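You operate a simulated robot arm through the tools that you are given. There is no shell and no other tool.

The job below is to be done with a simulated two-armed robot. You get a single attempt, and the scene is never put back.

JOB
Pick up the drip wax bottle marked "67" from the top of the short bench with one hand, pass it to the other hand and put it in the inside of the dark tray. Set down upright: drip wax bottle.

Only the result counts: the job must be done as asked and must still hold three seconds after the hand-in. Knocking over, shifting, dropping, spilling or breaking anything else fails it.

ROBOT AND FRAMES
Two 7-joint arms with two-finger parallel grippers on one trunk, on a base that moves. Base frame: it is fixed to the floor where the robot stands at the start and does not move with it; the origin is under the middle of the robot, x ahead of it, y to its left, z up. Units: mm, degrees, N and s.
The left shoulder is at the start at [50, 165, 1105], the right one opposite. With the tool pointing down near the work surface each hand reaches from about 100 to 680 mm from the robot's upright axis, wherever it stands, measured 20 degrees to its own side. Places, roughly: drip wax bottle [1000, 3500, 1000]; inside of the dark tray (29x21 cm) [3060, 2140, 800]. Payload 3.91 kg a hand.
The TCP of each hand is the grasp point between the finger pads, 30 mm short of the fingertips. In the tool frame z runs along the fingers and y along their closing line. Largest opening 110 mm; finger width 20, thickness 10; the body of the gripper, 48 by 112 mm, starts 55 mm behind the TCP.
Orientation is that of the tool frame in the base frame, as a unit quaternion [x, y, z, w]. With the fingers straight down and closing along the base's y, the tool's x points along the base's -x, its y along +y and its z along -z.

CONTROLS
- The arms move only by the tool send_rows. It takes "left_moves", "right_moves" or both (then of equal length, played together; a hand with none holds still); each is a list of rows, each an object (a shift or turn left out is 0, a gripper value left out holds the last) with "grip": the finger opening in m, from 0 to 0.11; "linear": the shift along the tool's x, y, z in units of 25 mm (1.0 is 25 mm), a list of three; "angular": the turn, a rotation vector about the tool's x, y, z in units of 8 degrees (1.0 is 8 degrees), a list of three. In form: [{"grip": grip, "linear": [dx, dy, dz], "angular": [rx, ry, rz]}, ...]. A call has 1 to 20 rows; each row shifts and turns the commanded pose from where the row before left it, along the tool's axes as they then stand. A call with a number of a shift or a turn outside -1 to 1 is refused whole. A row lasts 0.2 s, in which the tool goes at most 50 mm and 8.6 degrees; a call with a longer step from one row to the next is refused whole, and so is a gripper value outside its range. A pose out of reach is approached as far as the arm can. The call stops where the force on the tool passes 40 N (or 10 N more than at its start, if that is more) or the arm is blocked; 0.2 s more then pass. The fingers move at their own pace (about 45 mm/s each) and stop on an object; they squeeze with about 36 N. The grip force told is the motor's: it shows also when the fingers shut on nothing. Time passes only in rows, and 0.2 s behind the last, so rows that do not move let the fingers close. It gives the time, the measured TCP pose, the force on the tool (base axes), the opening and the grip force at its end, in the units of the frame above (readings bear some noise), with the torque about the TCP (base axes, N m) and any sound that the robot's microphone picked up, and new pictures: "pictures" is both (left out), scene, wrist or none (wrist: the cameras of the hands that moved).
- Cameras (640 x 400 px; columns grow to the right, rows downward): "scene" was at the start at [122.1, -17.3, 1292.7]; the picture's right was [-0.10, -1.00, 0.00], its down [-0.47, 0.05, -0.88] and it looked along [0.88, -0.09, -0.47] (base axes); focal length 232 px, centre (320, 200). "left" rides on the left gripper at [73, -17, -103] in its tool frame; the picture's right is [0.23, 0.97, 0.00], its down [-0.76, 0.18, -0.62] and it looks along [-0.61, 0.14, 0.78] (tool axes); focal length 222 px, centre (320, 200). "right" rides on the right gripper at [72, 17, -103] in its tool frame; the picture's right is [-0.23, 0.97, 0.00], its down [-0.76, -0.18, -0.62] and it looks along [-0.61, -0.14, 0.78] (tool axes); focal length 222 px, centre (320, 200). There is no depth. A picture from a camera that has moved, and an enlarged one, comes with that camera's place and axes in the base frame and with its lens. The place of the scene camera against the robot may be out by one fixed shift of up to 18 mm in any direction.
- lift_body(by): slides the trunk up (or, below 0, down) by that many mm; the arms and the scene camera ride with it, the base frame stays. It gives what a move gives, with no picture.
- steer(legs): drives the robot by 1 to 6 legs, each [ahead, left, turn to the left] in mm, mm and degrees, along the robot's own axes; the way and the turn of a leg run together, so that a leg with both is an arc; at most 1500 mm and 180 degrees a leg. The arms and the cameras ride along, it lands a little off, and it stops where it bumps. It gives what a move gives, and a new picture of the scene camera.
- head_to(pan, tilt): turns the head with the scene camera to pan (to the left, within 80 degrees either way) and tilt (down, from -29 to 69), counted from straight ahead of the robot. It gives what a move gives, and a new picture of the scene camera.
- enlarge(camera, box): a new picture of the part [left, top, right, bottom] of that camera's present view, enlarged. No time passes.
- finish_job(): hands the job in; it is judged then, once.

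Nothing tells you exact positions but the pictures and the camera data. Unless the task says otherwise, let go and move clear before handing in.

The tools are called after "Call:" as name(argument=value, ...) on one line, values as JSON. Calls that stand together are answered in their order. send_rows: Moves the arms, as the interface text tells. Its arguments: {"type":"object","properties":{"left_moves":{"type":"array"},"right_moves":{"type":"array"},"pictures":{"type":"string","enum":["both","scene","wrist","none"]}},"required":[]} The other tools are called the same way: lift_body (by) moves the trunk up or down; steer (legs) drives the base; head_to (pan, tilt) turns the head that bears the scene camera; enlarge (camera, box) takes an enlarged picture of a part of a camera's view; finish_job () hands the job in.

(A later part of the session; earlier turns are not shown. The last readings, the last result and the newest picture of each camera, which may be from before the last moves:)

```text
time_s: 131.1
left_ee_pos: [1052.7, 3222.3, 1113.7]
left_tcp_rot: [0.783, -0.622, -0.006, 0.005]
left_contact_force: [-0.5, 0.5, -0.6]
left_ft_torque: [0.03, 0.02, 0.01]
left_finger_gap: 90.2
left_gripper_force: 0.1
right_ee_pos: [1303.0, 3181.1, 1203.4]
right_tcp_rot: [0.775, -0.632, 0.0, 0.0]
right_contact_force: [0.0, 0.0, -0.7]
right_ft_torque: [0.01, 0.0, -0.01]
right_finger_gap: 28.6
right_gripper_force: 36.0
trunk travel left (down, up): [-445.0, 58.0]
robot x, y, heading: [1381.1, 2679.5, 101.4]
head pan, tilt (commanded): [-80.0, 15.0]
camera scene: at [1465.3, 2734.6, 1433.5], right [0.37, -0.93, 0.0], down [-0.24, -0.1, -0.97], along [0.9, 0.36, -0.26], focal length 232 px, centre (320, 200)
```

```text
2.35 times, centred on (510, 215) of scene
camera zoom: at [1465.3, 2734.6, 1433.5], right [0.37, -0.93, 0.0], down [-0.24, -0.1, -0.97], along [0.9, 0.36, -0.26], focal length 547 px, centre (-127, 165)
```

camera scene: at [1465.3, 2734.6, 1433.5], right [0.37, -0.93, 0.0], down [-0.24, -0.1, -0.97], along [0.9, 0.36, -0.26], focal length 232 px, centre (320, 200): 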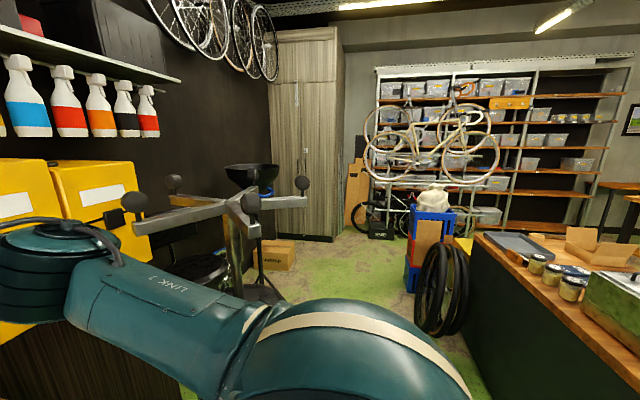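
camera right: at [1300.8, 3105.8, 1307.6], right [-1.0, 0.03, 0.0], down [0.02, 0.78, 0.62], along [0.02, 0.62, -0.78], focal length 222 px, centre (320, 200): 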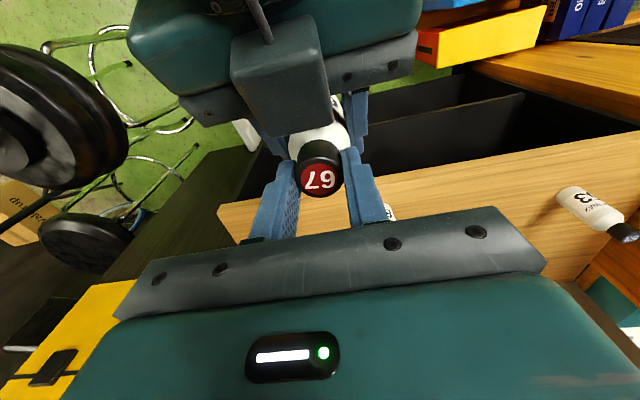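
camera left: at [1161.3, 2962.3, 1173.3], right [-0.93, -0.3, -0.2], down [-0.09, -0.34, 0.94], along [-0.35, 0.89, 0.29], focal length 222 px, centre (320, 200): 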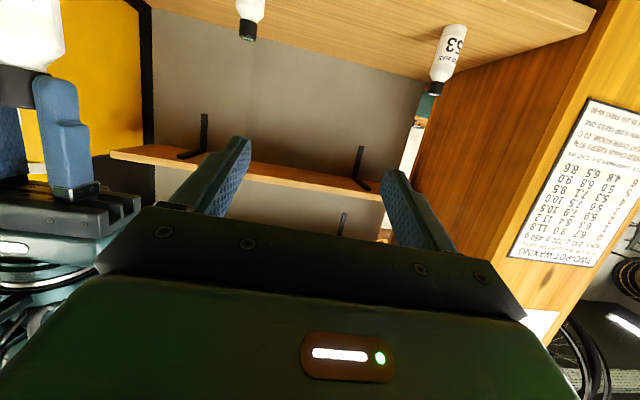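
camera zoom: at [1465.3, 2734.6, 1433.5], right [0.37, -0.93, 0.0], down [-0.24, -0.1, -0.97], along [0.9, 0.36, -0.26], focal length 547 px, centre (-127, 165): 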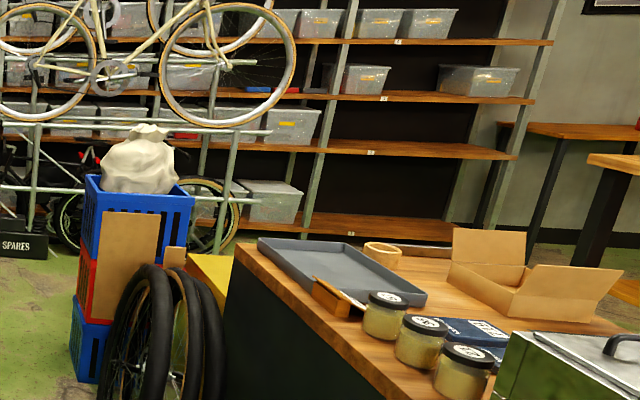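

I can see the dark tray near the far end of the wooden bench, with jars beside it and wheels leaning near the bench's aisle corner. I back up a little and turn right to face along the aisle.

Call:
steer(legs=[[-80, 0, 0], [0, 0, -90]])

Call:
head_to(pan=-10, tilt=25)

Call:
head_to(pan=-40, tilt=30)

```text
time_s: 135.9
left_ee_pos: [1939.5, 2933.9, 1114.9]
left_tcp_rot: [-0.118, 0.993, 0.008, -0.001]
left_contact_force: [-1.4, -0.8, 0.4]
left_ft_torque: [-0.03, -0.01, -0.03]
left_finger_gap: 90.0
left_gripper_force: 0.1
right_ee_pos: [1898.6, 2685.8, 1205.7]
right_tcp_rot: [-0.103, 0.995, 0.0, 0.0]
right_contact_force: [-0.2, -0.2, -1.0]
right_ft_torque: [0.03, 0.01, -0.03]
right_finger_gap: 28.7
right_gripper_force: 35.8
trunk travel left (down, up): [-445.0, 58.0]
robot x, y, heading: [1397.3, 2601.5, 11.8]
head pan, tilt (commanded): [-80.0, 15.0]
camera scene: at [1463.7, 2512.9, 1433.5], right [-0.93, -0.37, 0.0], down [-0.1, 0.24, -0.97], along [0.36, -0.9, -0.26], focal length 232 px, centre (320, 200)
```

scene: 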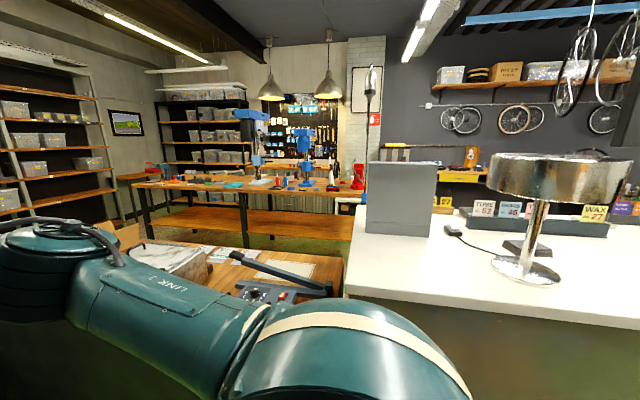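

```text
time_s: 137.3
left_ee_pos: [1939.5, 2933.4, 1114.7]
left_tcp_rot: [-0.117, 0.993, 0.008, 0.0]
left_contact_force: [0.8, -0.1, -0.7]
left_ft_torque: [0.01, 0.0, -0.03]
left_finger_gap: 90.3
left_gripper_force: 0.1
right_ee_pos: [1898.3, 2683.9, 1203.9]
right_tcp_rot: [-0.104, 0.995, -0.001, 0.0]
right_contact_force: [0.0, -0.4, -0.8]
right_ft_torque: [-0.01, -0.02, 0.02]
right_finger_gap: 28.6
right_gripper_force: 35.8
trunk travel left (down, up): [-445.0, 58.0]
robot x, y, heading: [1397.4, 2604.5, 11.8]
head pan, tilt (commanded): [-10.0, 25.0]
camera scene: at [1521.2, 2602.5, 1417.3], right [0.03, -1.0, 0.0], down [-0.42, -0.01, -0.91], along [0.91, 0.03, -0.42], focal length 232 px, centre (320, 200)
```

scene: 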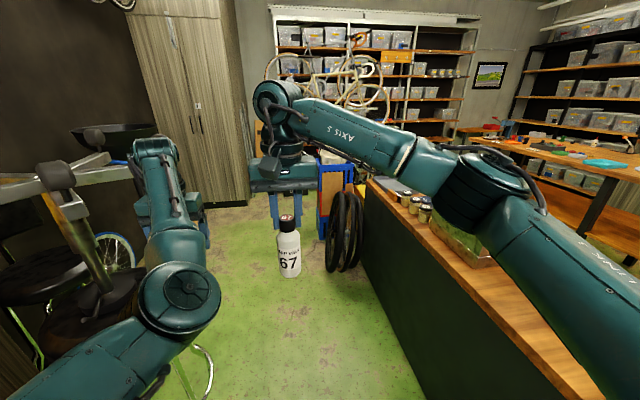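

```text
time_s: 138.3
left_ee_pos: [1939.7, 2933.7, 1113.1]
left_tcp_rot: [-0.117, 0.993, 0.008, 0.0]
left_contact_force: [0.0, -0.8, -0.2]
left_ft_torque: [0.0, -0.02, 0.01]
left_finger_gap: 90.2
left_gripper_force: 0.1
right_ee_pos: [1898.5, 2685.4, 1205.5]
right_tcp_rot: [-0.104, 0.995, -0.001, 0.0]
right_contact_force: [-0.7, -0.8, -1.3]
right_ft_torque: [0.0, 0.02, -0.03]
right_finger_gap: 28.5
right_gripper_force: 36.1
trunk travel left (down, up): [-445.0, 58.0]
robot x, y, heading: [1398.9, 2600.5, 11.8]
head pan, tilt (commanded): [-40.0, 30.0]
camera scene: at [1508.8, 2557.1, 1409.3], right [-0.47, -0.88, 0.0], down [-0.44, 0.24, -0.87], along [0.76, -0.41, -0.5], focal length 232 px, centre (320, 200)
```

scene: 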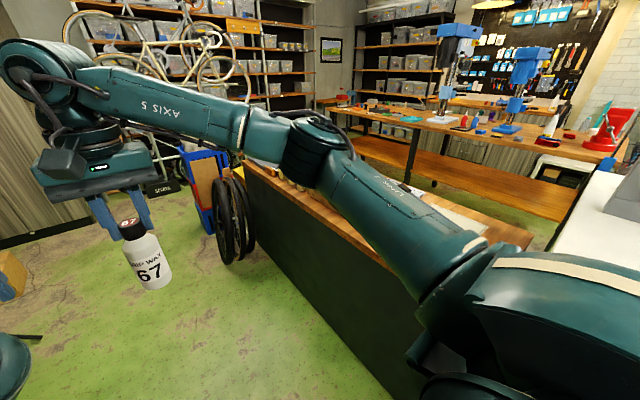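

The wheels lean against the bench's aisle side right where the tray is, so the tray may not be reachable from this aisle. I drive a bit forward, keeping clear of the repair stand on the left, to see better.

Call:
steer(legs=[[450, -60, 0]])

Call:
head_to(pan=-20, tilt=30)

Call:
enlarge(camera="scene", box=[250, 60, 570, 260])

Call:
head_to(pan=40, tilt=30)

```text
time_s: 141.0
left_ee_pos: [2389.7, 2964.1, 1113.1]
left_tcp_rot: [-0.116, 0.993, 0.007, 0.0]
left_contact_force: [0.9, 0.0, -0.1]
left_ft_torque: [-0.02, 0.01, 0.0]
left_finger_gap: 90.1
left_gripper_force: 0.0
right_ee_pos: [2347.5, 2716.0, 1205.2]
right_tcp_rot: [-0.103, 0.995, 0.0, -0.001]
right_contact_force: [-0.2, 0.6, -2.9]
right_ft_torque: [-0.03, -0.02, 0.01]
right_finger_gap: 28.6
right_gripper_force: 36.9
trunk travel left (down, up): [-445.0, 58.0]
robot x, y, heading: [1845.6, 2636.2, 11.8]
head pan, tilt (commanded): [-40.0, 30.0]
camera scene: at [1958.1, 2588.2, 1409.3], right [-0.47, -0.88, 0.0], down [-0.44, 0.24, -0.87], along [0.76, -0.41, -0.5], focal length 232 px, centre (320, 200)
```

scene: 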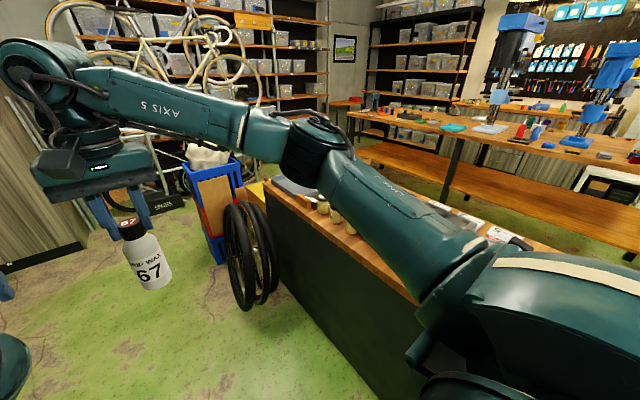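

```text
time_s: 141.8
left_ee_pos: [2388.9, 2964.0, 1113.4]
left_tcp_rot: [-0.116, 0.993, 0.008, 0.0]
left_contact_force: [0.0, 1.5, -0.6]
left_ft_torque: [0.02, -0.04, 0.01]
left_finger_gap: 90.1
left_gripper_force: 0.1
right_ee_pos: [2346.5, 2715.4, 1205.7]
right_tcp_rot: [-0.103, 0.995, 0.001, 0.0]
right_contact_force: [-0.5, -1.2, -1.1]
right_ft_torque: [0.05, 0.03, 0.02]
right_finger_gap: 28.4
right_gripper_force: 36.3
trunk travel left (down, up): [-445.0, 58.0]
robot x, y, heading: [1847.1, 2633.6, 11.6]
head pan, tilt (commanded): [-20.0, 30.0]
camera scene: at [1967.4, 2617.9, 1409.3], right [-0.14, -0.99, 0.0], down [-0.49, 0.07, -0.87], along [0.86, -0.13, -0.5], focal length 232 px, centre (320, 200)
```

scene: 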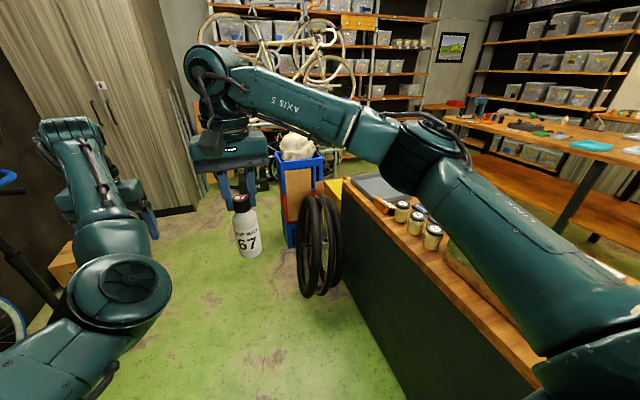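

```text
2.00 times, centred on (410, 160) of scene
camera zoom: at [1967.4, 2617.9, 1409.3], right [-0.14, -0.99, 0.0], down [-0.49, 0.07, -0.87], along [0.86, -0.13, -0.5], focal length 465 px, centre (140, 280)
```

zoom: 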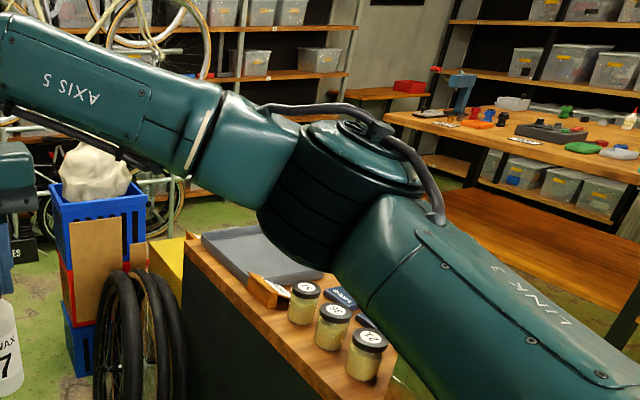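

```text
time_s: 143.2
left_ee_pos: [2389.1, 2963.7, 1113.3]
left_tcp_rot: [-0.116, 0.993, 0.008, 0.001]
left_contact_force: [0.3, 0.2, 0.1]
left_ft_torque: [0.0, 0.0, 0.01]
left_finger_gap: 89.9
left_gripper_force: 0.2
right_ee_pos: [2347.7, 2716.1, 1206.1]
right_tcp_rot: [-0.103, 0.995, 0.001, 0.0]
right_contact_force: [0.1, -0.5, -1.7]
right_ft_torque: [-0.03, -0.02, 0.03]
right_finger_gap: 28.8
right_gripper_force: 35.8
trunk travel left (down, up): [-445.0, 58.0]
robot x, y, heading: [1844.5, 2633.2, 11.9]
head pan, tilt (commanded): [40.0, 30.0]
camera scene: at [1934.0, 2702.0, 1409.3], right [0.78, -0.62, 0.0], down [-0.31, -0.39, -0.87], along [0.54, 0.68, -0.5], focal length 232 px, centre (320, 200)
```

scene: 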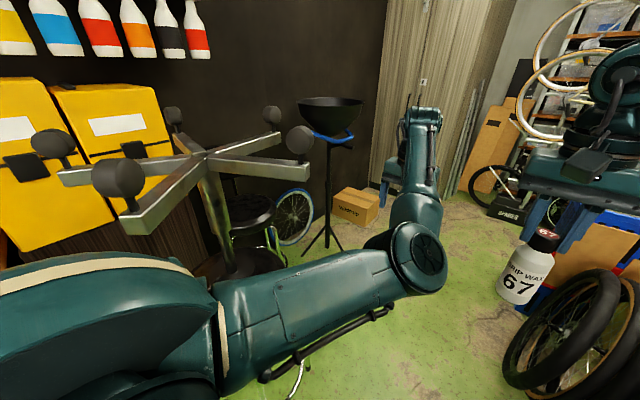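

The wheels occupy about s = 3260–3740 mm along the bench, just in front of the tray, but the tray's near part is reachable with the right arm stretched forward-right if I stand just before the wheels, close to the bench. I drive there in steps.

Call:
steer(legs=[[350, 0, 0], [0, -180, 0]])

Call:
head_to(pan=-40, tilt=40)

Call:
head_to(pan=-15, tilt=50)

```text
time_s: 147.3
left_ee_pos: [2778.5, 2866.5, 1113.1]
left_tcp_rot: [-0.118, 0.993, 0.009, -0.001]
left_contact_force: [-0.1, 1.2, -1.1]
left_ft_torque: [0.03, 0.01, -0.01]
left_finger_gap: 90.1
left_gripper_force: 0.0
right_ee_pos: [2737.7, 2617.9, 1204.8]
right_tcp_rot: [-0.105, 0.994, 0.001, 0.0]
right_contact_force: [-0.4, -0.5, -0.5]
right_ft_torque: [0.01, 0.0, 0.03]
right_finger_gap: 28.5
right_gripper_force: 36.2
trunk travel left (down, up): [-445.0, 58.0]
robot x, y, heading: [2241.8, 2531.6, 12.0]
head pan, tilt (commanded): [40.0, 30.0]
camera scene: at [2324.4, 2601.9, 1409.4], right [0.79, -0.62, 0.0], down [-0.31, -0.39, -0.87], along [0.53, 0.68, -0.5], focal length 232 px, centre (320, 200)
```

scene: 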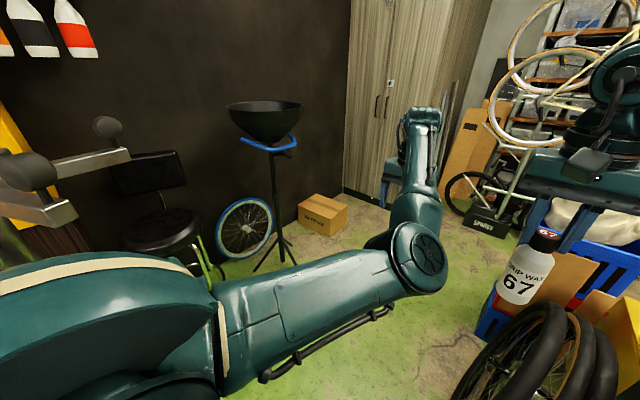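

```text
time_s: 148.8
left_ee_pos: [2777.9, 2866.8, 1112.9]
left_tcp_rot: [-0.118, 0.993, 0.007, -0.001]
left_contact_force: [-0.1, -0.1, -0.2]
left_ft_torque: [0.01, 0.01, 0.02]
left_finger_gap: 89.9
left_gripper_force: 0.1
right_ee_pos: [2736.8, 2616.7, 1203.1]
right_tcp_rot: [-0.105, 0.994, -0.001, 0.001]
right_contact_force: [-0.2, 0.2, -2.0]
right_ft_torque: [0.02, 0.0, 0.05]
right_finger_gap: 28.6
right_gripper_force: 36.0
trunk travel left (down, up): [-445.0, 58.0]
robot x, y, heading: [2236.6, 2531.7, 11.7]
head pan, tilt (commanded): [-40.0, 40.0]
camera scene: at [2343.8, 2491.1, 1394.0], right [-0.47, -0.88, 0.0], down [-0.57, 0.3, -0.77], along [0.68, -0.36, -0.64], focal length 232 px, centre (320, 200)
```

scene: 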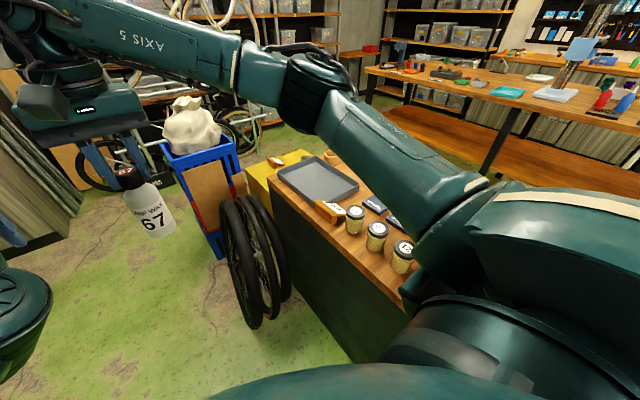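

```text
time_s: 149.7
left_ee_pos: [2777.9, 2867.3, 1114.6]
left_tcp_rot: [-0.119, 0.993, 0.008, 0.001]
left_contact_force: [-0.3, -0.1, 1.0]
left_ft_torque: [0.03, 0.03, 0.01]
left_finger_gap: 90.3
left_gripper_force: 0.0
right_ee_pos: [2737.9, 2618.5, 1205.9]
right_tcp_rot: [-0.106, 0.994, 0.0, 0.001]
right_contact_force: [-0.4, -0.1, -1.2]
right_ft_torque: [-0.03, -0.02, 0.01]
right_finger_gap: 28.4
right_gripper_force: 36.0
trunk travel left (down, up): [-445.0, 58.0]
robot x, y, heading: [2238.3, 2535.6, 12.2]
head pan, tilt (commanded): [-15.0, 50.0]
camera scene: at [2345.6, 2526.8, 1379.8], right [-0.05, -1.0, 0.0], down [-0.76, 0.04, -0.64], along [0.64, -0.03, -0.77], focal length 232 px, centre (320, 200)
```

scene: 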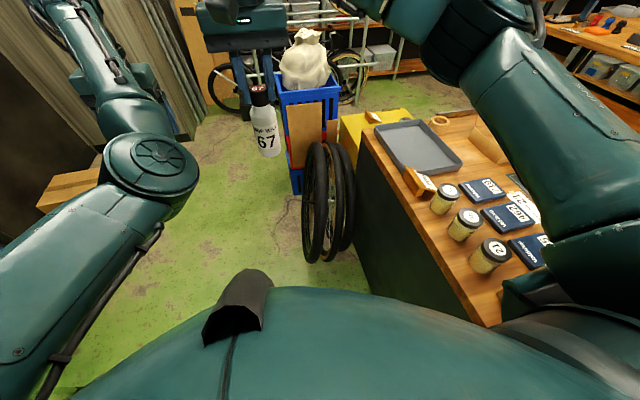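

Now I have a clear view of the tray, jars, wheels and the bench edge. I zoom in for accurate measurements.

Call:
enlarge(camera="scene", box=[340, 90, 500, 190])

Call:
enlarge(camera="scene", box=[270, 110, 510, 290])

```text
4.00 times, centred on (420, 140) of scene
camera zoom: at [2345.6, 2526.8, 1379.8], right [-0.05, -1.0, 0.0], down [-0.76, 0.04, -0.64], along [0.64, -0.03, -0.77], focal length 929 px, centre (-80, 440)
```

zoom: 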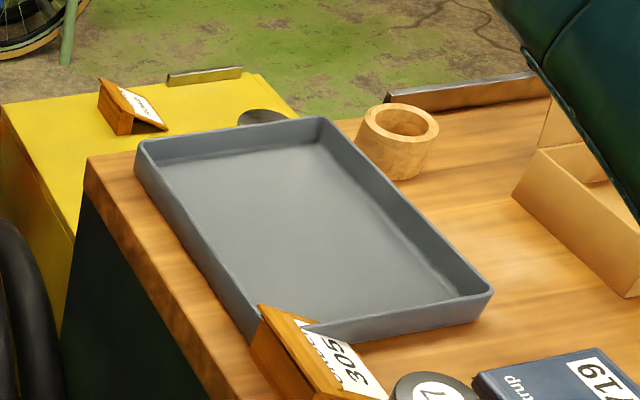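

```text
2.22 times, centred on (390, 200) of scene
camera zoom: at [2345.6, 2526.8, 1379.8], right [-0.05, -1.0, 0.0], down [-0.76, 0.04, -0.64], along [0.64, -0.03, -0.77], focal length 516 px, centre (164, 200)
```

zoom: 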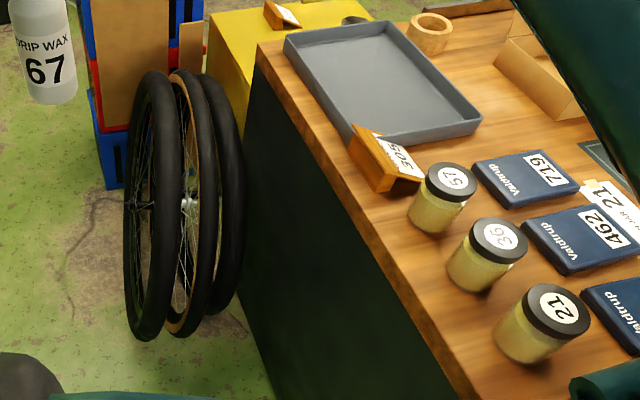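

The tray spans about s 3295–3586, n 1346–1567 (centre ≈ (3072, 2125)), rim top near z = 831, and it's empty. The wheels start at s ≈ 3320, so I can drive 235 mm further forward and reach the tray with the right arm to my front-right.

Call:
steer(legs=[[230, 0, 0]])

Call:
head_to(pan=-45, tilt=45)

Call:
enlarge(camera="scene", box=[200, 90, 520, 290])

```text
time_s: 151.4
left_ee_pos: [2999.6, 2911.6, 1112.9]
left_tcp_rot: [-0.116, 0.993, 0.008, 0.0]
left_contact_force: [0.1, 0.0, -0.2]
left_ft_torque: [0.0, 0.03, 0.0]
left_finger_gap: 90.0
left_gripper_force: 0.0
right_ee_pos: [2958.2, 2663.8, 1204.2]
right_tcp_rot: [-0.104, 0.995, 0.0, 0.0]
right_contact_force: [0.1, -0.4, -1.4]
right_ft_torque: [0.0, 0.03, 0.02]
right_finger_gap: 28.2
right_gripper_force: 35.8
trunk travel left (down, up): [-445.0, 58.0]
robot x, y, heading: [2459.4, 2582.0, 11.8]
head pan, tilt (commanded): [-15.0, 50.0]
camera scene: at [2566.8, 2573.4, 1379.7], right [-0.05, -1.0, 0.0], down [-0.77, 0.04, -0.64], along [0.64, -0.04, -0.77], focal length 232 px, centre (320, 200)
```

scene: 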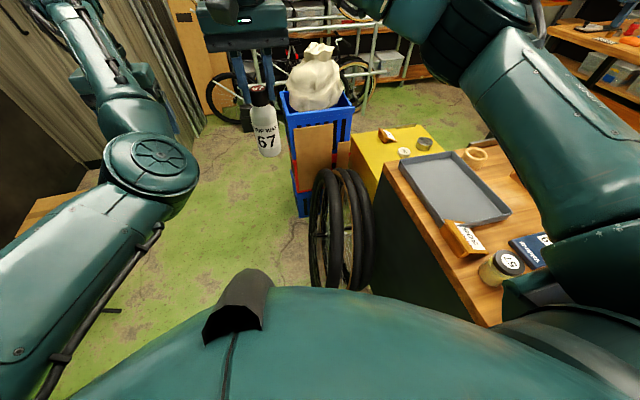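

```text
time_s: 152.3
left_ee_pos: [2999.6, 2912.0, 1114.0]
left_tcp_rot: [-0.117, 0.993, 0.008, 0.0]
left_contact_force: [0.5, 1.0, -0.7]
left_ft_torque: [0.0, -0.01, 0.0]
left_finger_gap: 89.8
left_gripper_force: 0.0
right_ee_pos: [2959.0, 2662.7, 1205.3]
right_tcp_rot: [-0.105, 0.995, 0.0, 0.0]
right_contact_force: [0.0, 0.7, -1.6]
right_ft_torque: [0.03, 0.0, -0.03]
right_finger_gap: 28.5
right_gripper_force: 36.0
trunk travel left (down, up): [-445.0, 58.0]
robot x, y, heading: [2457.8, 2579.3, 11.9]
head pan, tilt (commanded): [-45.0, 45.0]
camera scene: at [2557.3, 2533.1, 1386.7], right [-0.55, -0.84, 0.0], down [-0.59, 0.39, -0.71], along [0.59, -0.39, -0.71], focal length 232 px, centre (320, 200)
```

scene: 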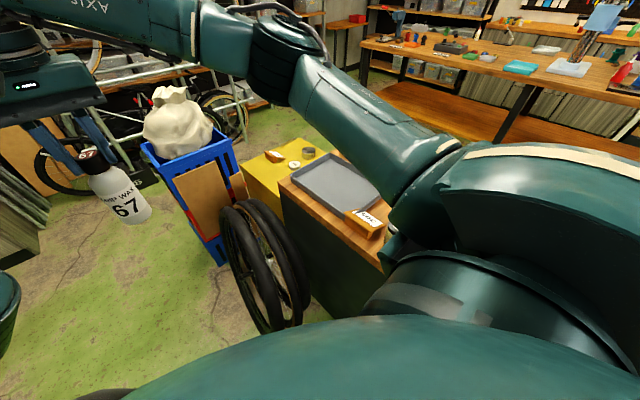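

```text
2.00 times, centred on (360, 190) of scene
camera zoom: at [2557.3, 2533.1, 1386.7], right [-0.55, -0.84, 0.0], down [-0.59, 0.39, -0.71], along [0.59, -0.39, -0.71], focal length 465 px, centre (240, 220)
```

zoom: 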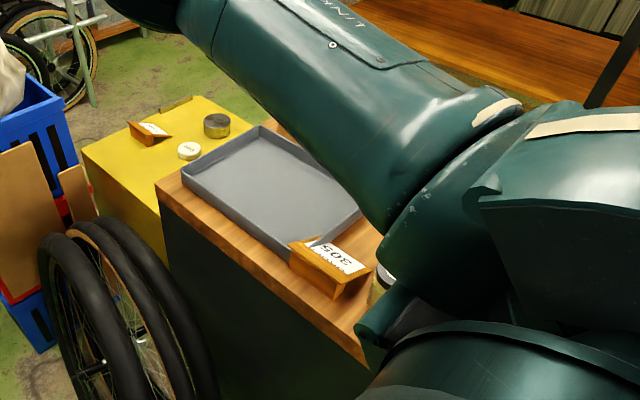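

I'm at (2458, 2580), the tray's near inside part is about 0.72 m away to my front-right. I lower the bottle 100 mm and swing the right hand to the right over the tray in stages.

Call:
send_rows(right_moves=[{"linear": [0, 0, 1]}, {"linear": [0, 0, 1]}, {"linear": [0, 0, 1]}, {"linear": [0, 0, 1]}, {"linear": [0.063, -1, 0]}, {"linear": [0.063, -1, 0]}, {"linear": [0.063, -1, 0]}, {"linear": [0.063, -1, 0]}, {"linear": [0.063, -1, 0]}, {"linear": [0.063, -1, 0]}, {"linear": [0.063, -1, 0]}, {"linear": [0.063, -1, 0]}, {"linear": [0.063, -1, 0]}, {"linear": [0.063, -1, 0]}, {}], pictures="both")

```text
time_s: 155.6
left_ee_pos: [2999.0, 2913.0, 1113.4]
left_tcp_rot: [-0.117, 0.993, 0.008, 0.0]
left_contact_force: [-0.4, 0.0, 0.0]
left_ft_torque: [0.0, 0.01, -0.02]
left_finger_gap: 89.9
left_gripper_force: 0.2
right_ee_pos: [2993.8, 2413.2, 1104.5]
right_tcp_rot: [-0.104, 0.995, 0.0, -0.001]
right_contact_force: [0.5, -0.1, -0.6]
right_ft_torque: [0.0, -0.01, 0.02]
right_finger_gap: 28.7
right_gripper_force: 35.9
trunk travel left (down, up): [-445.0, 58.0]
robot x, y, heading: [2458.5, 2578.5, 11.7]
head pan, tilt (commanded): [-45.0, 45.0]
camera scene: at [2557.3, 2533.2, 1386.7], right [-0.55, -0.84, 0.0], down [-0.59, 0.39, -0.71], along [0.59, -0.39, -0.71], focal length 232 px, centre (320, 200)
camera right: at [2921.2, 2414.7, 1207.2], right [0.02, 1.0, 0.0], down [0.78, -0.02, 0.62], along [0.62, -0.01, -0.78], focal length 222 px, centre (320, 200)
```

scene: 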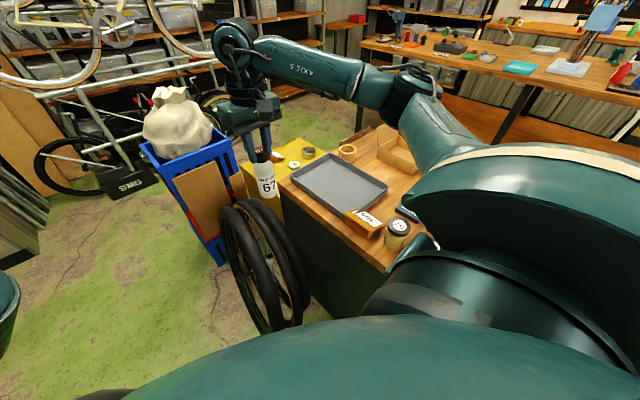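
right: 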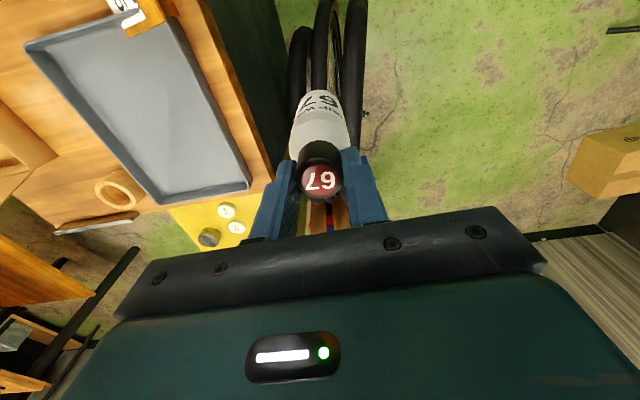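

The hand moves well. I continue the remaining 275 mm to the right until the bottle is above the tray's inside.

Call:
send_rows(right_moves=[{"linear": [0.06, -1, 0]}, {"linear": [0.06, -1, 0]}, {"linear": [0.06, -1, 0]}, {"linear": [0.06, -1, 0]}, {"linear": [0.06, -1, 0]}, {"linear": [0.06, -1, 0]}, {"linear": [0.06, -1, 0]}, {"linear": [0.06, -1, 0]}, {"linear": [0.06, -1, 0]}, {"linear": [0.06, -1, 0]}, {"linear": [0.06, -1, 0]}, {}], pictures="both")

Call:
enlarge(camera="scene", box=[220, 90, 460, 260])

```text
time_s: 158.2
left_ee_pos: [2999.4, 2912.3, 1112.9]
left_tcp_rot: [-0.116, 0.993, 0.008, 0.0]
left_contact_force: [0.0, 0.1, 0.6]
left_ft_torque: [0.01, -0.01, -0.03]
left_finger_gap: 90.1
left_gripper_force: 0.1
right_ee_pos: [3026.3, 2200.3, 1106.4]
right_tcp_rot: [-0.103, 0.995, 0.001, 0.0]
right_contact_force: [0.1, 0.3, -1.0]
right_ft_torque: [0.03, -0.01, 0.03]
right_finger_gap: 28.7
right_gripper_force: 35.8
right hand out of reach, approached as far as the arm can: row 9, 10, 11
trunk travel left (down, up): [-445.0, 58.0]
robot x, y, heading: [2457.4, 2581.7, 12.2]
head pan, tilt (commanded): [-45.0, 45.0]
camera scene: at [2557.3, 2532.9, 1386.7], right [-0.55, -0.84, 0.0], down [-0.59, 0.39, -0.71], along [0.59, -0.39, -0.71], focal length 232 px, centre (320, 200)
camera right: at [2953.1, 2201.0, 1209.0], right [0.02, 1.0, 0.0], down [0.78, -0.02, 0.62], along [0.62, -0.01, -0.78], focal length 222 px, centre (320, 200)
```

scene: 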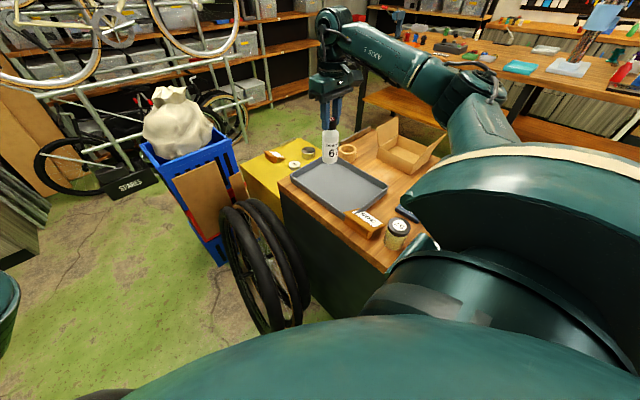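
right: 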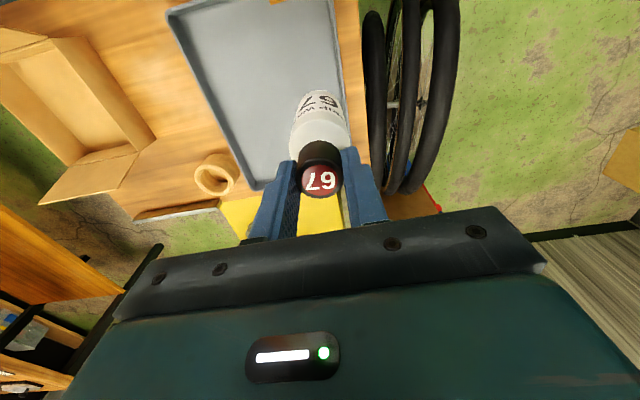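

```text
2.35 times, centred on (340, 175) of scene
camera zoom: at [2557.3, 2532.9, 1386.7], right [-0.55, -0.84, 0.0], down [-0.59, 0.39, -0.71], along [0.59, -0.39, -0.71], focal length 547 px, centre (273, 259)
```

zoom: 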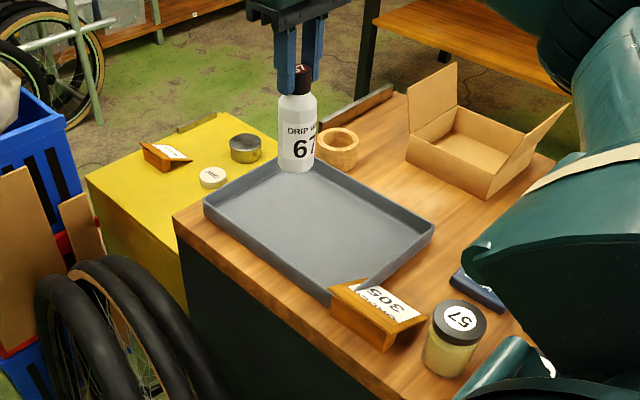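

The arm stops about 60 mm short at this height. I lower the bottle (still above the rim) to gain reach and try to go further over the tray.

Call:
send_rows(right_moves=[{"linear": [0, 0, 1]}, {"linear": [0, 0, 1]}, {"linear": [0, 0, 1]}, {"linear": [0, 0, 0.8]}, {"linear": [0, -1, 0]}, {"linear": [0, -1, 0]}, {"linear": [0, -0.6, 0]}, {}], pictures="both")

Call:
enlarge(camera="scene", box=[220, 90, 460, 260])

```text
time_s: 159.9
left_ee_pos: [2999.2, 2913.0, 1114.2]
left_tcp_rot: [-0.116, 0.993, 0.008, 0.001]
left_contact_force: [0.8, 0.4, 0.1]
left_ft_torque: [-0.01, -0.01, 0.0]
left_finger_gap: 90.0
left_gripper_force: 0.0
right_ee_pos: [3024.0, 2190.4, 1010.6]
right_tcp_rot: [-0.1, 0.995, -0.001, 0.001]
right_contact_force: [-0.4, 0.0, -1.4]
right_ft_torque: [0.0, 0.01, 0.04]
right_finger_gap: 28.7
right_gripper_force: 35.5
right hand out of reach, approached as far as the arm can: row 5, 6, 7
trunk travel left (down, up): [-445.0, 58.0]
robot x, y, heading: [2461.0, 2578.5, 11.9]
head pan, tilt (commanded): [-45.0, 45.0]
camera scene: at [2557.2, 2533.0, 1386.7], right [-0.55, -0.84, 0.0], down [-0.59, 0.39, -0.71], along [0.59, -0.39, -0.71], focal length 232 px, centre (320, 200)
camera right: at [2951.5, 2193.7, 1112.7], right [0.03, 1.0, 0.0], down [0.78, -0.02, 0.62], along [0.62, -0.02, -0.78], focal length 222 px, centre (320, 200)
```

scene: 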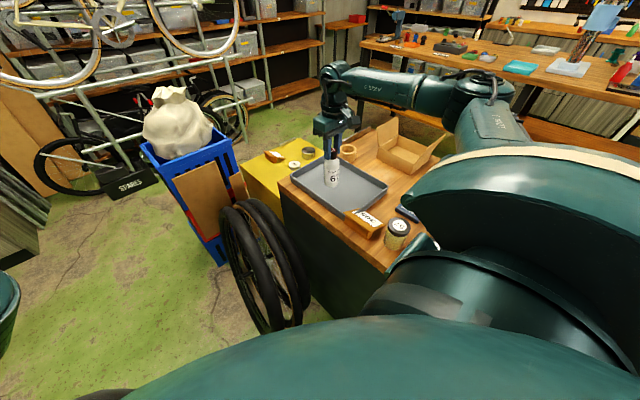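
right: 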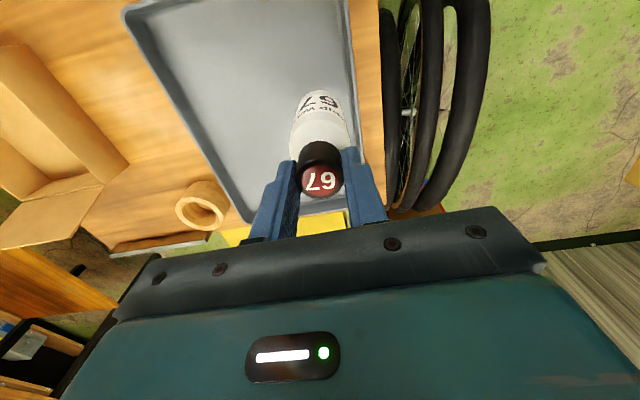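

```text
2.35 times, centred on (340, 175) of scene
camera zoom: at [2557.2, 2533.0, 1386.7], right [-0.55, -0.84, 0.0], down [-0.59, 0.39, -0.71], along [0.59, -0.39, -0.71], focal length 547 px, centre (273, 259)
```

zoom: 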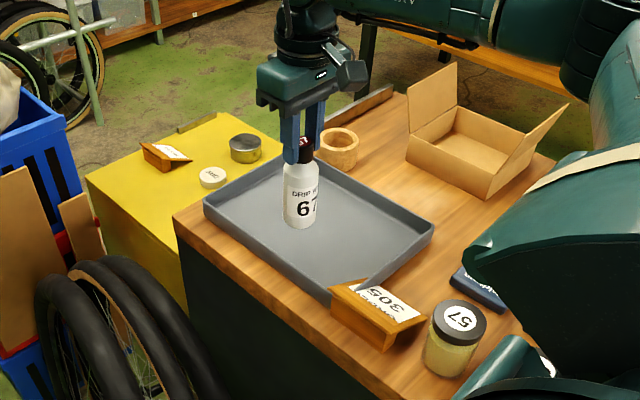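

I'm about 45 mm short of a comfortable spot inside the tray. I shift the base 45 mm to the right (toward the bench, still clear of it), with the bottle held above the rim.

Call:
steer(legs=[[0, -45, 0]])

Call:
enlarge(camera="scene", box=[220, 90, 460, 260])

Call:
enlarge(camera="right", box=[0, 0, 640, 400])

```text
time_s: 161.0
left_ee_pos: [3009.0, 2867.3, 1114.2]
left_tcp_rot: [-0.117, 0.993, 0.008, 0.001]
left_contact_force: [-0.2, 0.0, 0.0]
left_ft_torque: [0.01, 0.01, 0.01]
left_finger_gap: 90.0
left_gripper_force: 0.0
right_ee_pos: [3034.6, 2147.6, 1010.4]
right_tcp_rot: [-0.1, 0.995, -0.001, 0.0]
right_contact_force: [-0.1, -0.2, -1.6]
right_ft_torque: [0.04, 0.05, 0.01]
right_finger_gap: 28.8
right_gripper_force: 36.0
trunk travel left (down, up): [-445.0, 58.0]
robot x, y, heading: [2469.0, 2533.6, 11.9]
head pan, tilt (commanded): [-45.0, 45.0]
camera scene: at [2566.5, 2488.7, 1386.7], right [-0.55, -0.84, 0.0], down [-0.59, 0.39, -0.71], along [0.59, -0.39, -0.71], focal length 232 px, centre (320, 200)
```

scene: 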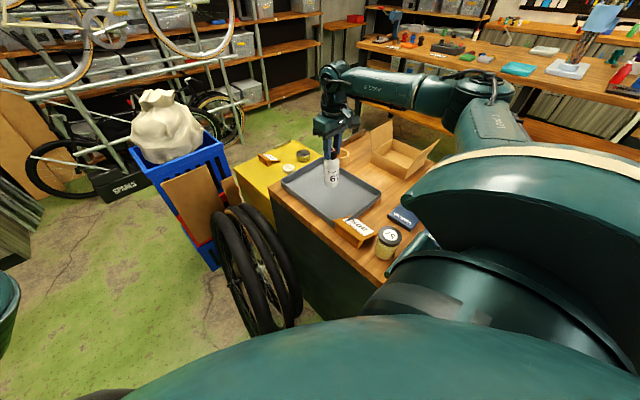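

```text
2.35 times, centred on (340, 175) of scene
camera zoom: at [2566.5, 2488.7, 1386.7], right [-0.55, -0.84, 0.0], down [-0.59, 0.39, -0.71], along [0.59, -0.39, -0.71], focal length 547 px, centre (273, 259)
```

zoom: 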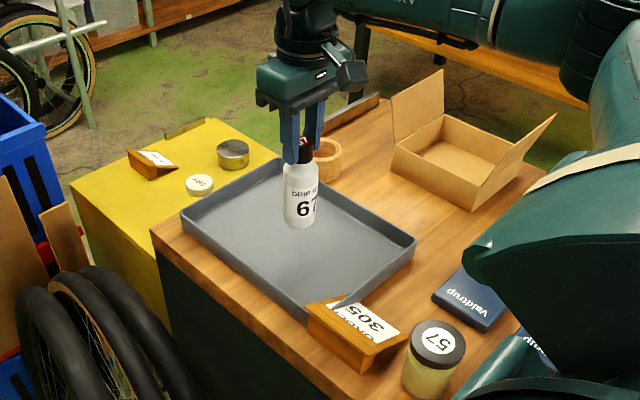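

```text
1.00 times, centred on (320, 200) of right (not enlarged: the box is as wide or as high as the picture)
camera zoom: at [2960.8, 2149.6, 1112.5], right [0.03, 1.0, 0.0], down [0.78, -0.02, 0.62], along [0.62, -0.02, -0.78], focal length 222 px, centre (320, 200)
```

zoom: 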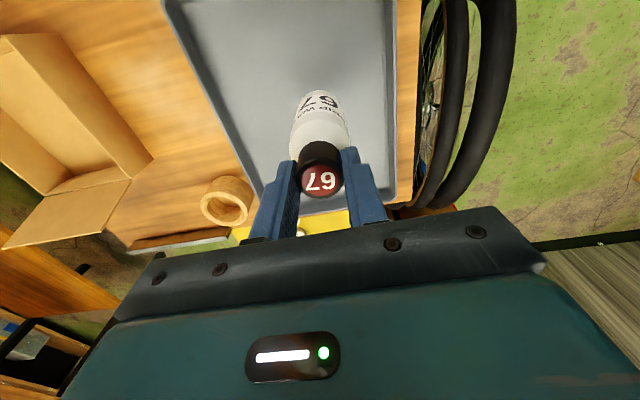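

The bottle is above the tray's inside, about 80 mm from the aisle-side rim and 110 mm from the near rim. I lower it 65 mm first, then in small steps.

Call:
send_rows(right_moves=[{"linear": [0, 0, 0.65]}, {"linear": [0, 0, 0.65]}, {"linear": [0, 0, 0.65]}, {"linear": [0, 0, 0.65]}, {}], pictures="both")

Call:
enlarge(camera="scene", box=[260, 120, 420, 240])

```text
time_s: 162.2
left_ee_pos: [3009.3, 2868.1, 1113.6]
left_tcp_rot: [-0.117, 0.993, 0.008, 0.001]
left_contact_force: [0.0, 0.3, -0.7]
left_ft_torque: [-0.02, 0.01, -0.04]
left_finger_gap: 90.0
left_gripper_force: 0.1
right_ee_pos: [3033.6, 2147.1, 947.9]
right_tcp_rot: [-0.097, 0.995, -0.003, 0.002]
right_contact_force: [0.3, -0.4, -0.1]
right_ft_torque: [0.02, -0.01, -0.03]
right_finger_gap: 28.6
right_gripper_force: 35.9
trunk travel left (down, up): [-445.0, 58.0]
robot x, y, heading: [2470.3, 2538.3, 12.0]
head pan, tilt (commanded): [-45.0, 45.0]
camera scene: at [2566.4, 2489.2, 1386.7], right [-0.55, -0.84, 0.0], down [-0.59, 0.39, -0.71], along [0.59, -0.39, -0.71], focal length 232 px, centre (320, 200)
camera right: at [2960.2, 2150.2, 1049.7], right [0.04, 1.0, -0.01], down [0.78, -0.02, 0.63], along [0.63, -0.03, -0.78], focal length 222 px, centre (320, 200)
```

scene: 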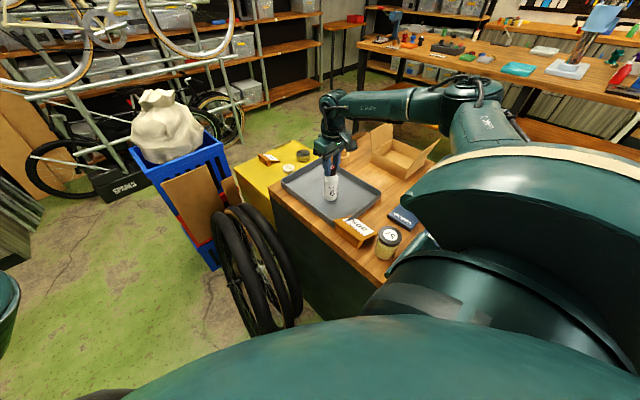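
right: 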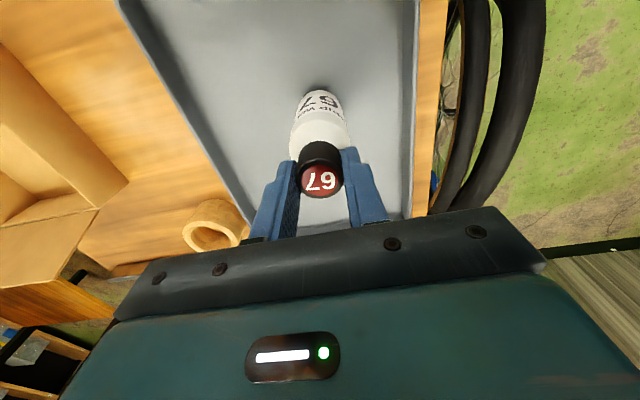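

```text
3.33 times, centred on (340, 180) of scene
camera zoom: at [2566.4, 2489.2, 1386.7], right [-0.55, -0.84, 0.0], down [-0.59, 0.39, -0.71], along [0.59, -0.39, -0.71], focal length 774 px, centre (253, 267)
```

zoom: 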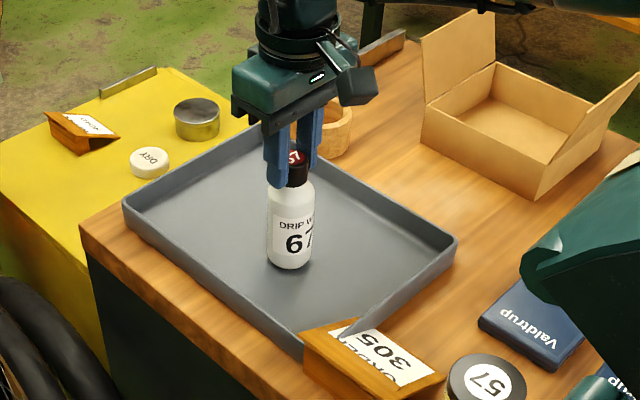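

The bottle is just above the tray floor with its base about 20 mm up. I ease it down with small steps (and 10 mm back toward me to stay within reach), watching the force.

Call:
send_rows(right_moves=[{"linear": [0, 0.2, 0.2]}, {"linear": [0, 0.2, 0.2]}, {}], pictures="none")

Call:
enlarge(camera="scene", box=[300, 160, 370, 220])

```text
time_s: 163.0
left_ee_pos: [3006.9, 2867.5, 1114.0]
left_tcp_rot: [-0.117, 0.993, 0.008, 0.001]
left_contact_force: [0.5, 0.5, 0.3]
left_ft_torque: [0.03, 0.03, 0.02]
left_finger_gap: 90.1
left_gripper_force: 0.1
right_ee_pos: [3033.4, 2157.5, 940.7]
right_tcp_rot: [-0.099, 0.995, -0.001, 0.005]
right_contact_force: [2.0, -6.1, 19.7]
right_ft_torque: [-0.62, 0.0, 0.04]
right_finger_gap: 28.5
right_gripper_force: 35.5
trunk travel left (down, up): [-445.0, 58.0]
robot x, y, heading: [2467.5, 2535.7, 11.9]
head pan, tilt (commanded): [-45.0, 45.0]
```

```text
6.67 times, centred on (335, 190) of scene
camera zoom: at [2564.6, 2489.8, 1387.2], right [-0.55, -0.84, 0.0], down [-0.59, 0.39, -0.71], along [0.59, -0.39, -0.71], focal length 1549 px, centre (220, 267)
```

zoom: 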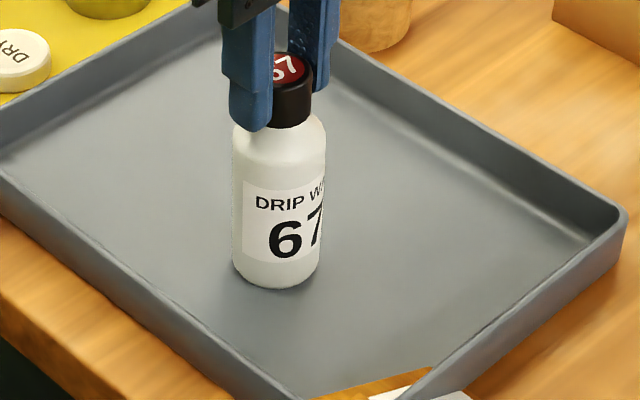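

The bottle touched the tray floor (about 20 N upward). I ease up 2 mm to relieve the pressure before letting go.

Call:
send_rows(right_moves=[{"linear": [0, -0.04, -0.08]}, {}, {}], pictures="both")

Call:
enlarge(camera="scene", box=[290, 130, 380, 220])

```text
time_s: 163.8
left_ee_pos: [3007.3, 2869.5, 1114.1]
left_tcp_rot: [-0.117, 0.993, 0.007, 0.0]
left_contact_force: [-1.1, -0.6, -0.3]
left_ft_torque: [0.04, -0.03, 0.0]
left_finger_gap: 90.1
left_gripper_force: 0.2
right_ee_pos: [3032.8, 2157.9, 940.3]
right_tcp_rot: [-0.1, 0.995, -0.001, 0.003]
right_contact_force: [4.6, -5.5, 21.7]
right_ft_torque: [-0.43, -0.41, -0.01]
right_finger_gap: 28.8
right_gripper_force: 36.0
trunk travel left (down, up): [-445.0, 58.0]
robot x, y, heading: [2470.5, 2536.8, 12.0]
head pan, tilt (commanded): [-45.0, 45.0]
camera scene: at [2564.6, 2490.2, 1387.0], right [-0.55, -0.84, 0.0], down [-0.59, 0.39, -0.71], along [0.59, -0.39, -0.71], focal length 232 px, centre (320, 200)
camera right: at [2959.2, 2159.7, 1042.8], right [0.03, 1.0, 0.0], down [0.78, -0.02, 0.63], along [0.63, -0.02, -0.78], focal length 222 px, centre (320, 200)
```

scene: 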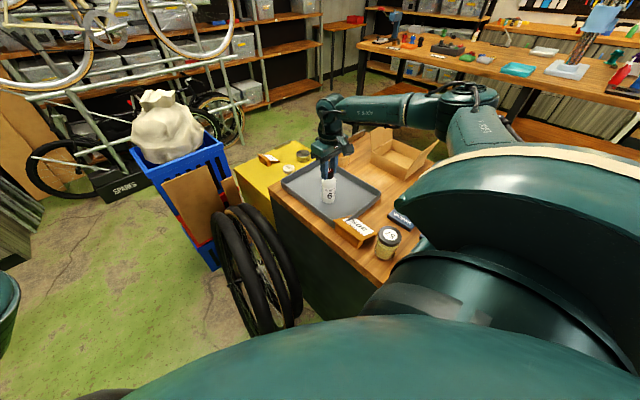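
right: 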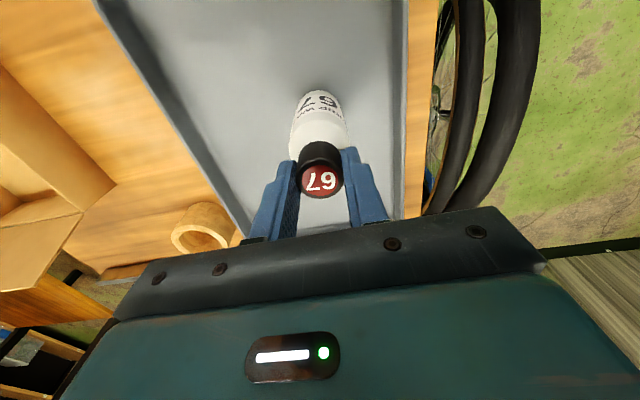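

```text
4.44 times, centred on (335, 175) of scene
camera zoom: at [2564.6, 2490.2, 1387.0], right [-0.55, -0.84, 0.0], down [-0.59, 0.39, -0.71], along [0.59, -0.39, -0.71], focal length 1032 px, centre (253, 311)
```

zoom: 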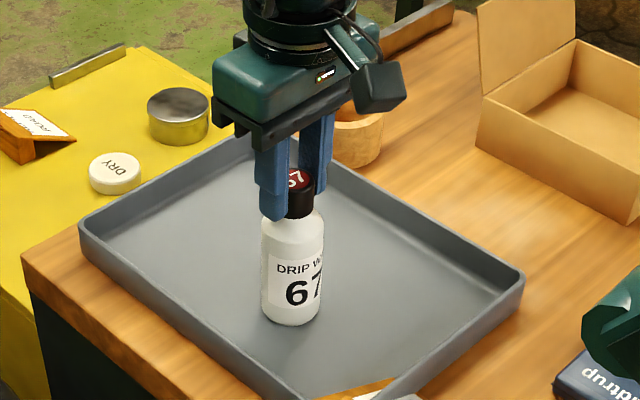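

Still about 21 N, so the commanded height is a bit low. I raise another 2.5 mm.

Call:
send_rows(right_moves=[{"linear": [0, 0, -0.1]}, {}, {}], pictures="none")

```text
time_s: 164.6
left_ee_pos: [3007.9, 2868.0, 1113.7]
left_tcp_rot: [-0.118, 0.993, 0.008, 0.0]
left_contact_force: [-0.7, 0.2, 0.0]
left_ft_torque: [0.02, 0.0, -0.01]
left_finger_gap: 89.9
left_gripper_force: 0.0
right_ee_pos: [3031.8, 2158.8, 941.2]
right_tcp_rot: [-0.1, 0.995, -0.001, -0.001]
right_contact_force: [3.0, 0.4, 8.1]
right_ft_torque: [0.22, -0.43, -0.06]
right_finger_gap: 28.8
right_gripper_force: 36.5
trunk travel left (down, up): [-445.0, 58.0]
robot x, y, heading: [2468.9, 2536.5, 12.1]
head pan, tilt (commanded): [-45.0, 45.0]
```

Down to 8 N. One more millimetre up, then I check that the bottle stands flat.

Call:
send_rows(right_moves=[{"linear": [0, 0, -0.035]}, {}, {}], pictures="both")

Call:
enlarge(camera="scene", box=[300, 150, 370, 215])

```text
time_s: 165.4
left_ee_pos: [3008.7, 2868.1, 1114.1]
left_tcp_rot: [-0.117, 0.993, 0.009, 0.0]
left_contact_force: [-0.6, -0.1, 0.4]
left_ft_torque: [-0.02, -0.02, 0.0]
left_finger_gap: 90.2
left_gripper_force: 0.1
right_ee_pos: [3032.0, 2156.7, 940.0]
right_tcp_rot: [-0.1, 0.995, -0.002, -0.001]
right_contact_force: [-0.9, 0.6, -0.7]
right_ft_torque: [0.05, 0.06, 0.06]
right_finger_gap: 28.8
right_gripper_force: 35.7
trunk travel left (down, up): [-445.0, 58.0]
robot x, y, heading: [2469.8, 2539.2, 11.8]
head pan, tilt (commanded): [-45.0, 45.0]
camera scene: at [2566.2, 2489.2, 1386.7], right [-0.55, -0.84, 0.0], down [-0.59, 0.39, -0.71], along [0.59, -0.39, -0.71], focal length 232 px, centre (320, 200)
camera right: at [2958.4, 2158.8, 1043.2], right [0.03, 1.0, 0.0], down [0.78, -0.02, 0.62], along [0.62, -0.02, -0.78], focal length 222 px, centre (320, 200)
```

scene: 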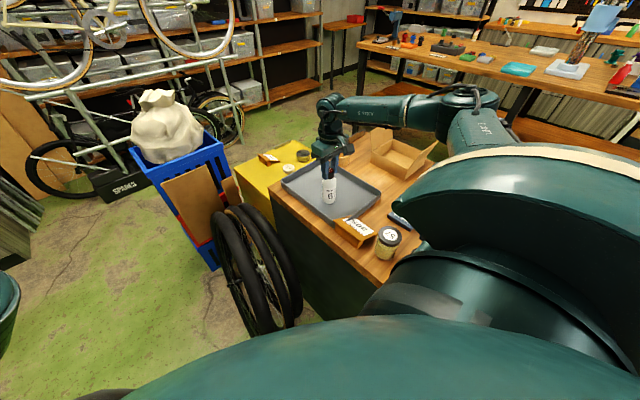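
right: 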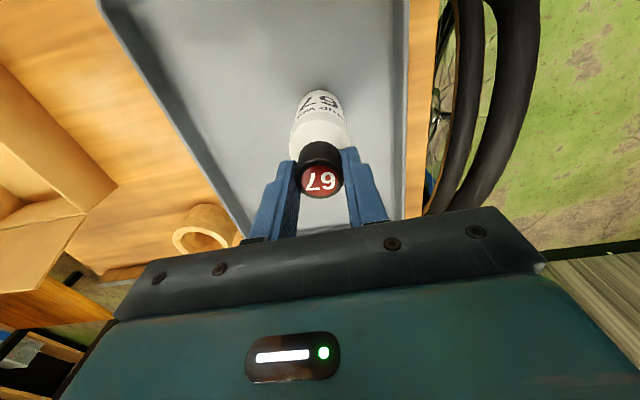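

```text
6.15 times, centred on (335, 182) of scene
camera zoom: at [2566.2, 2489.2, 1386.7], right [-0.55, -0.84, 0.0], down [-0.59, 0.39, -0.71], along [0.59, -0.39, -0.71], focal length 1430 px, centre (228, 308)
```

zoom: 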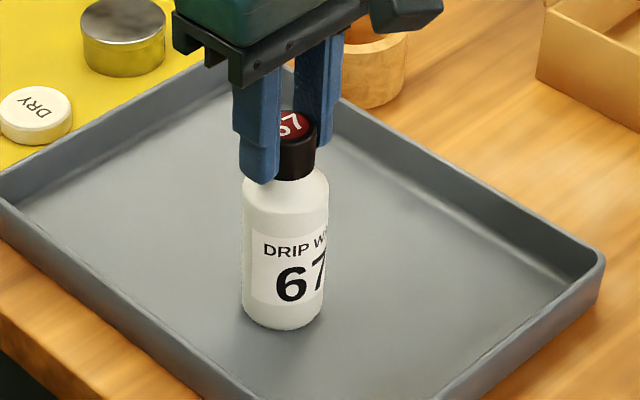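

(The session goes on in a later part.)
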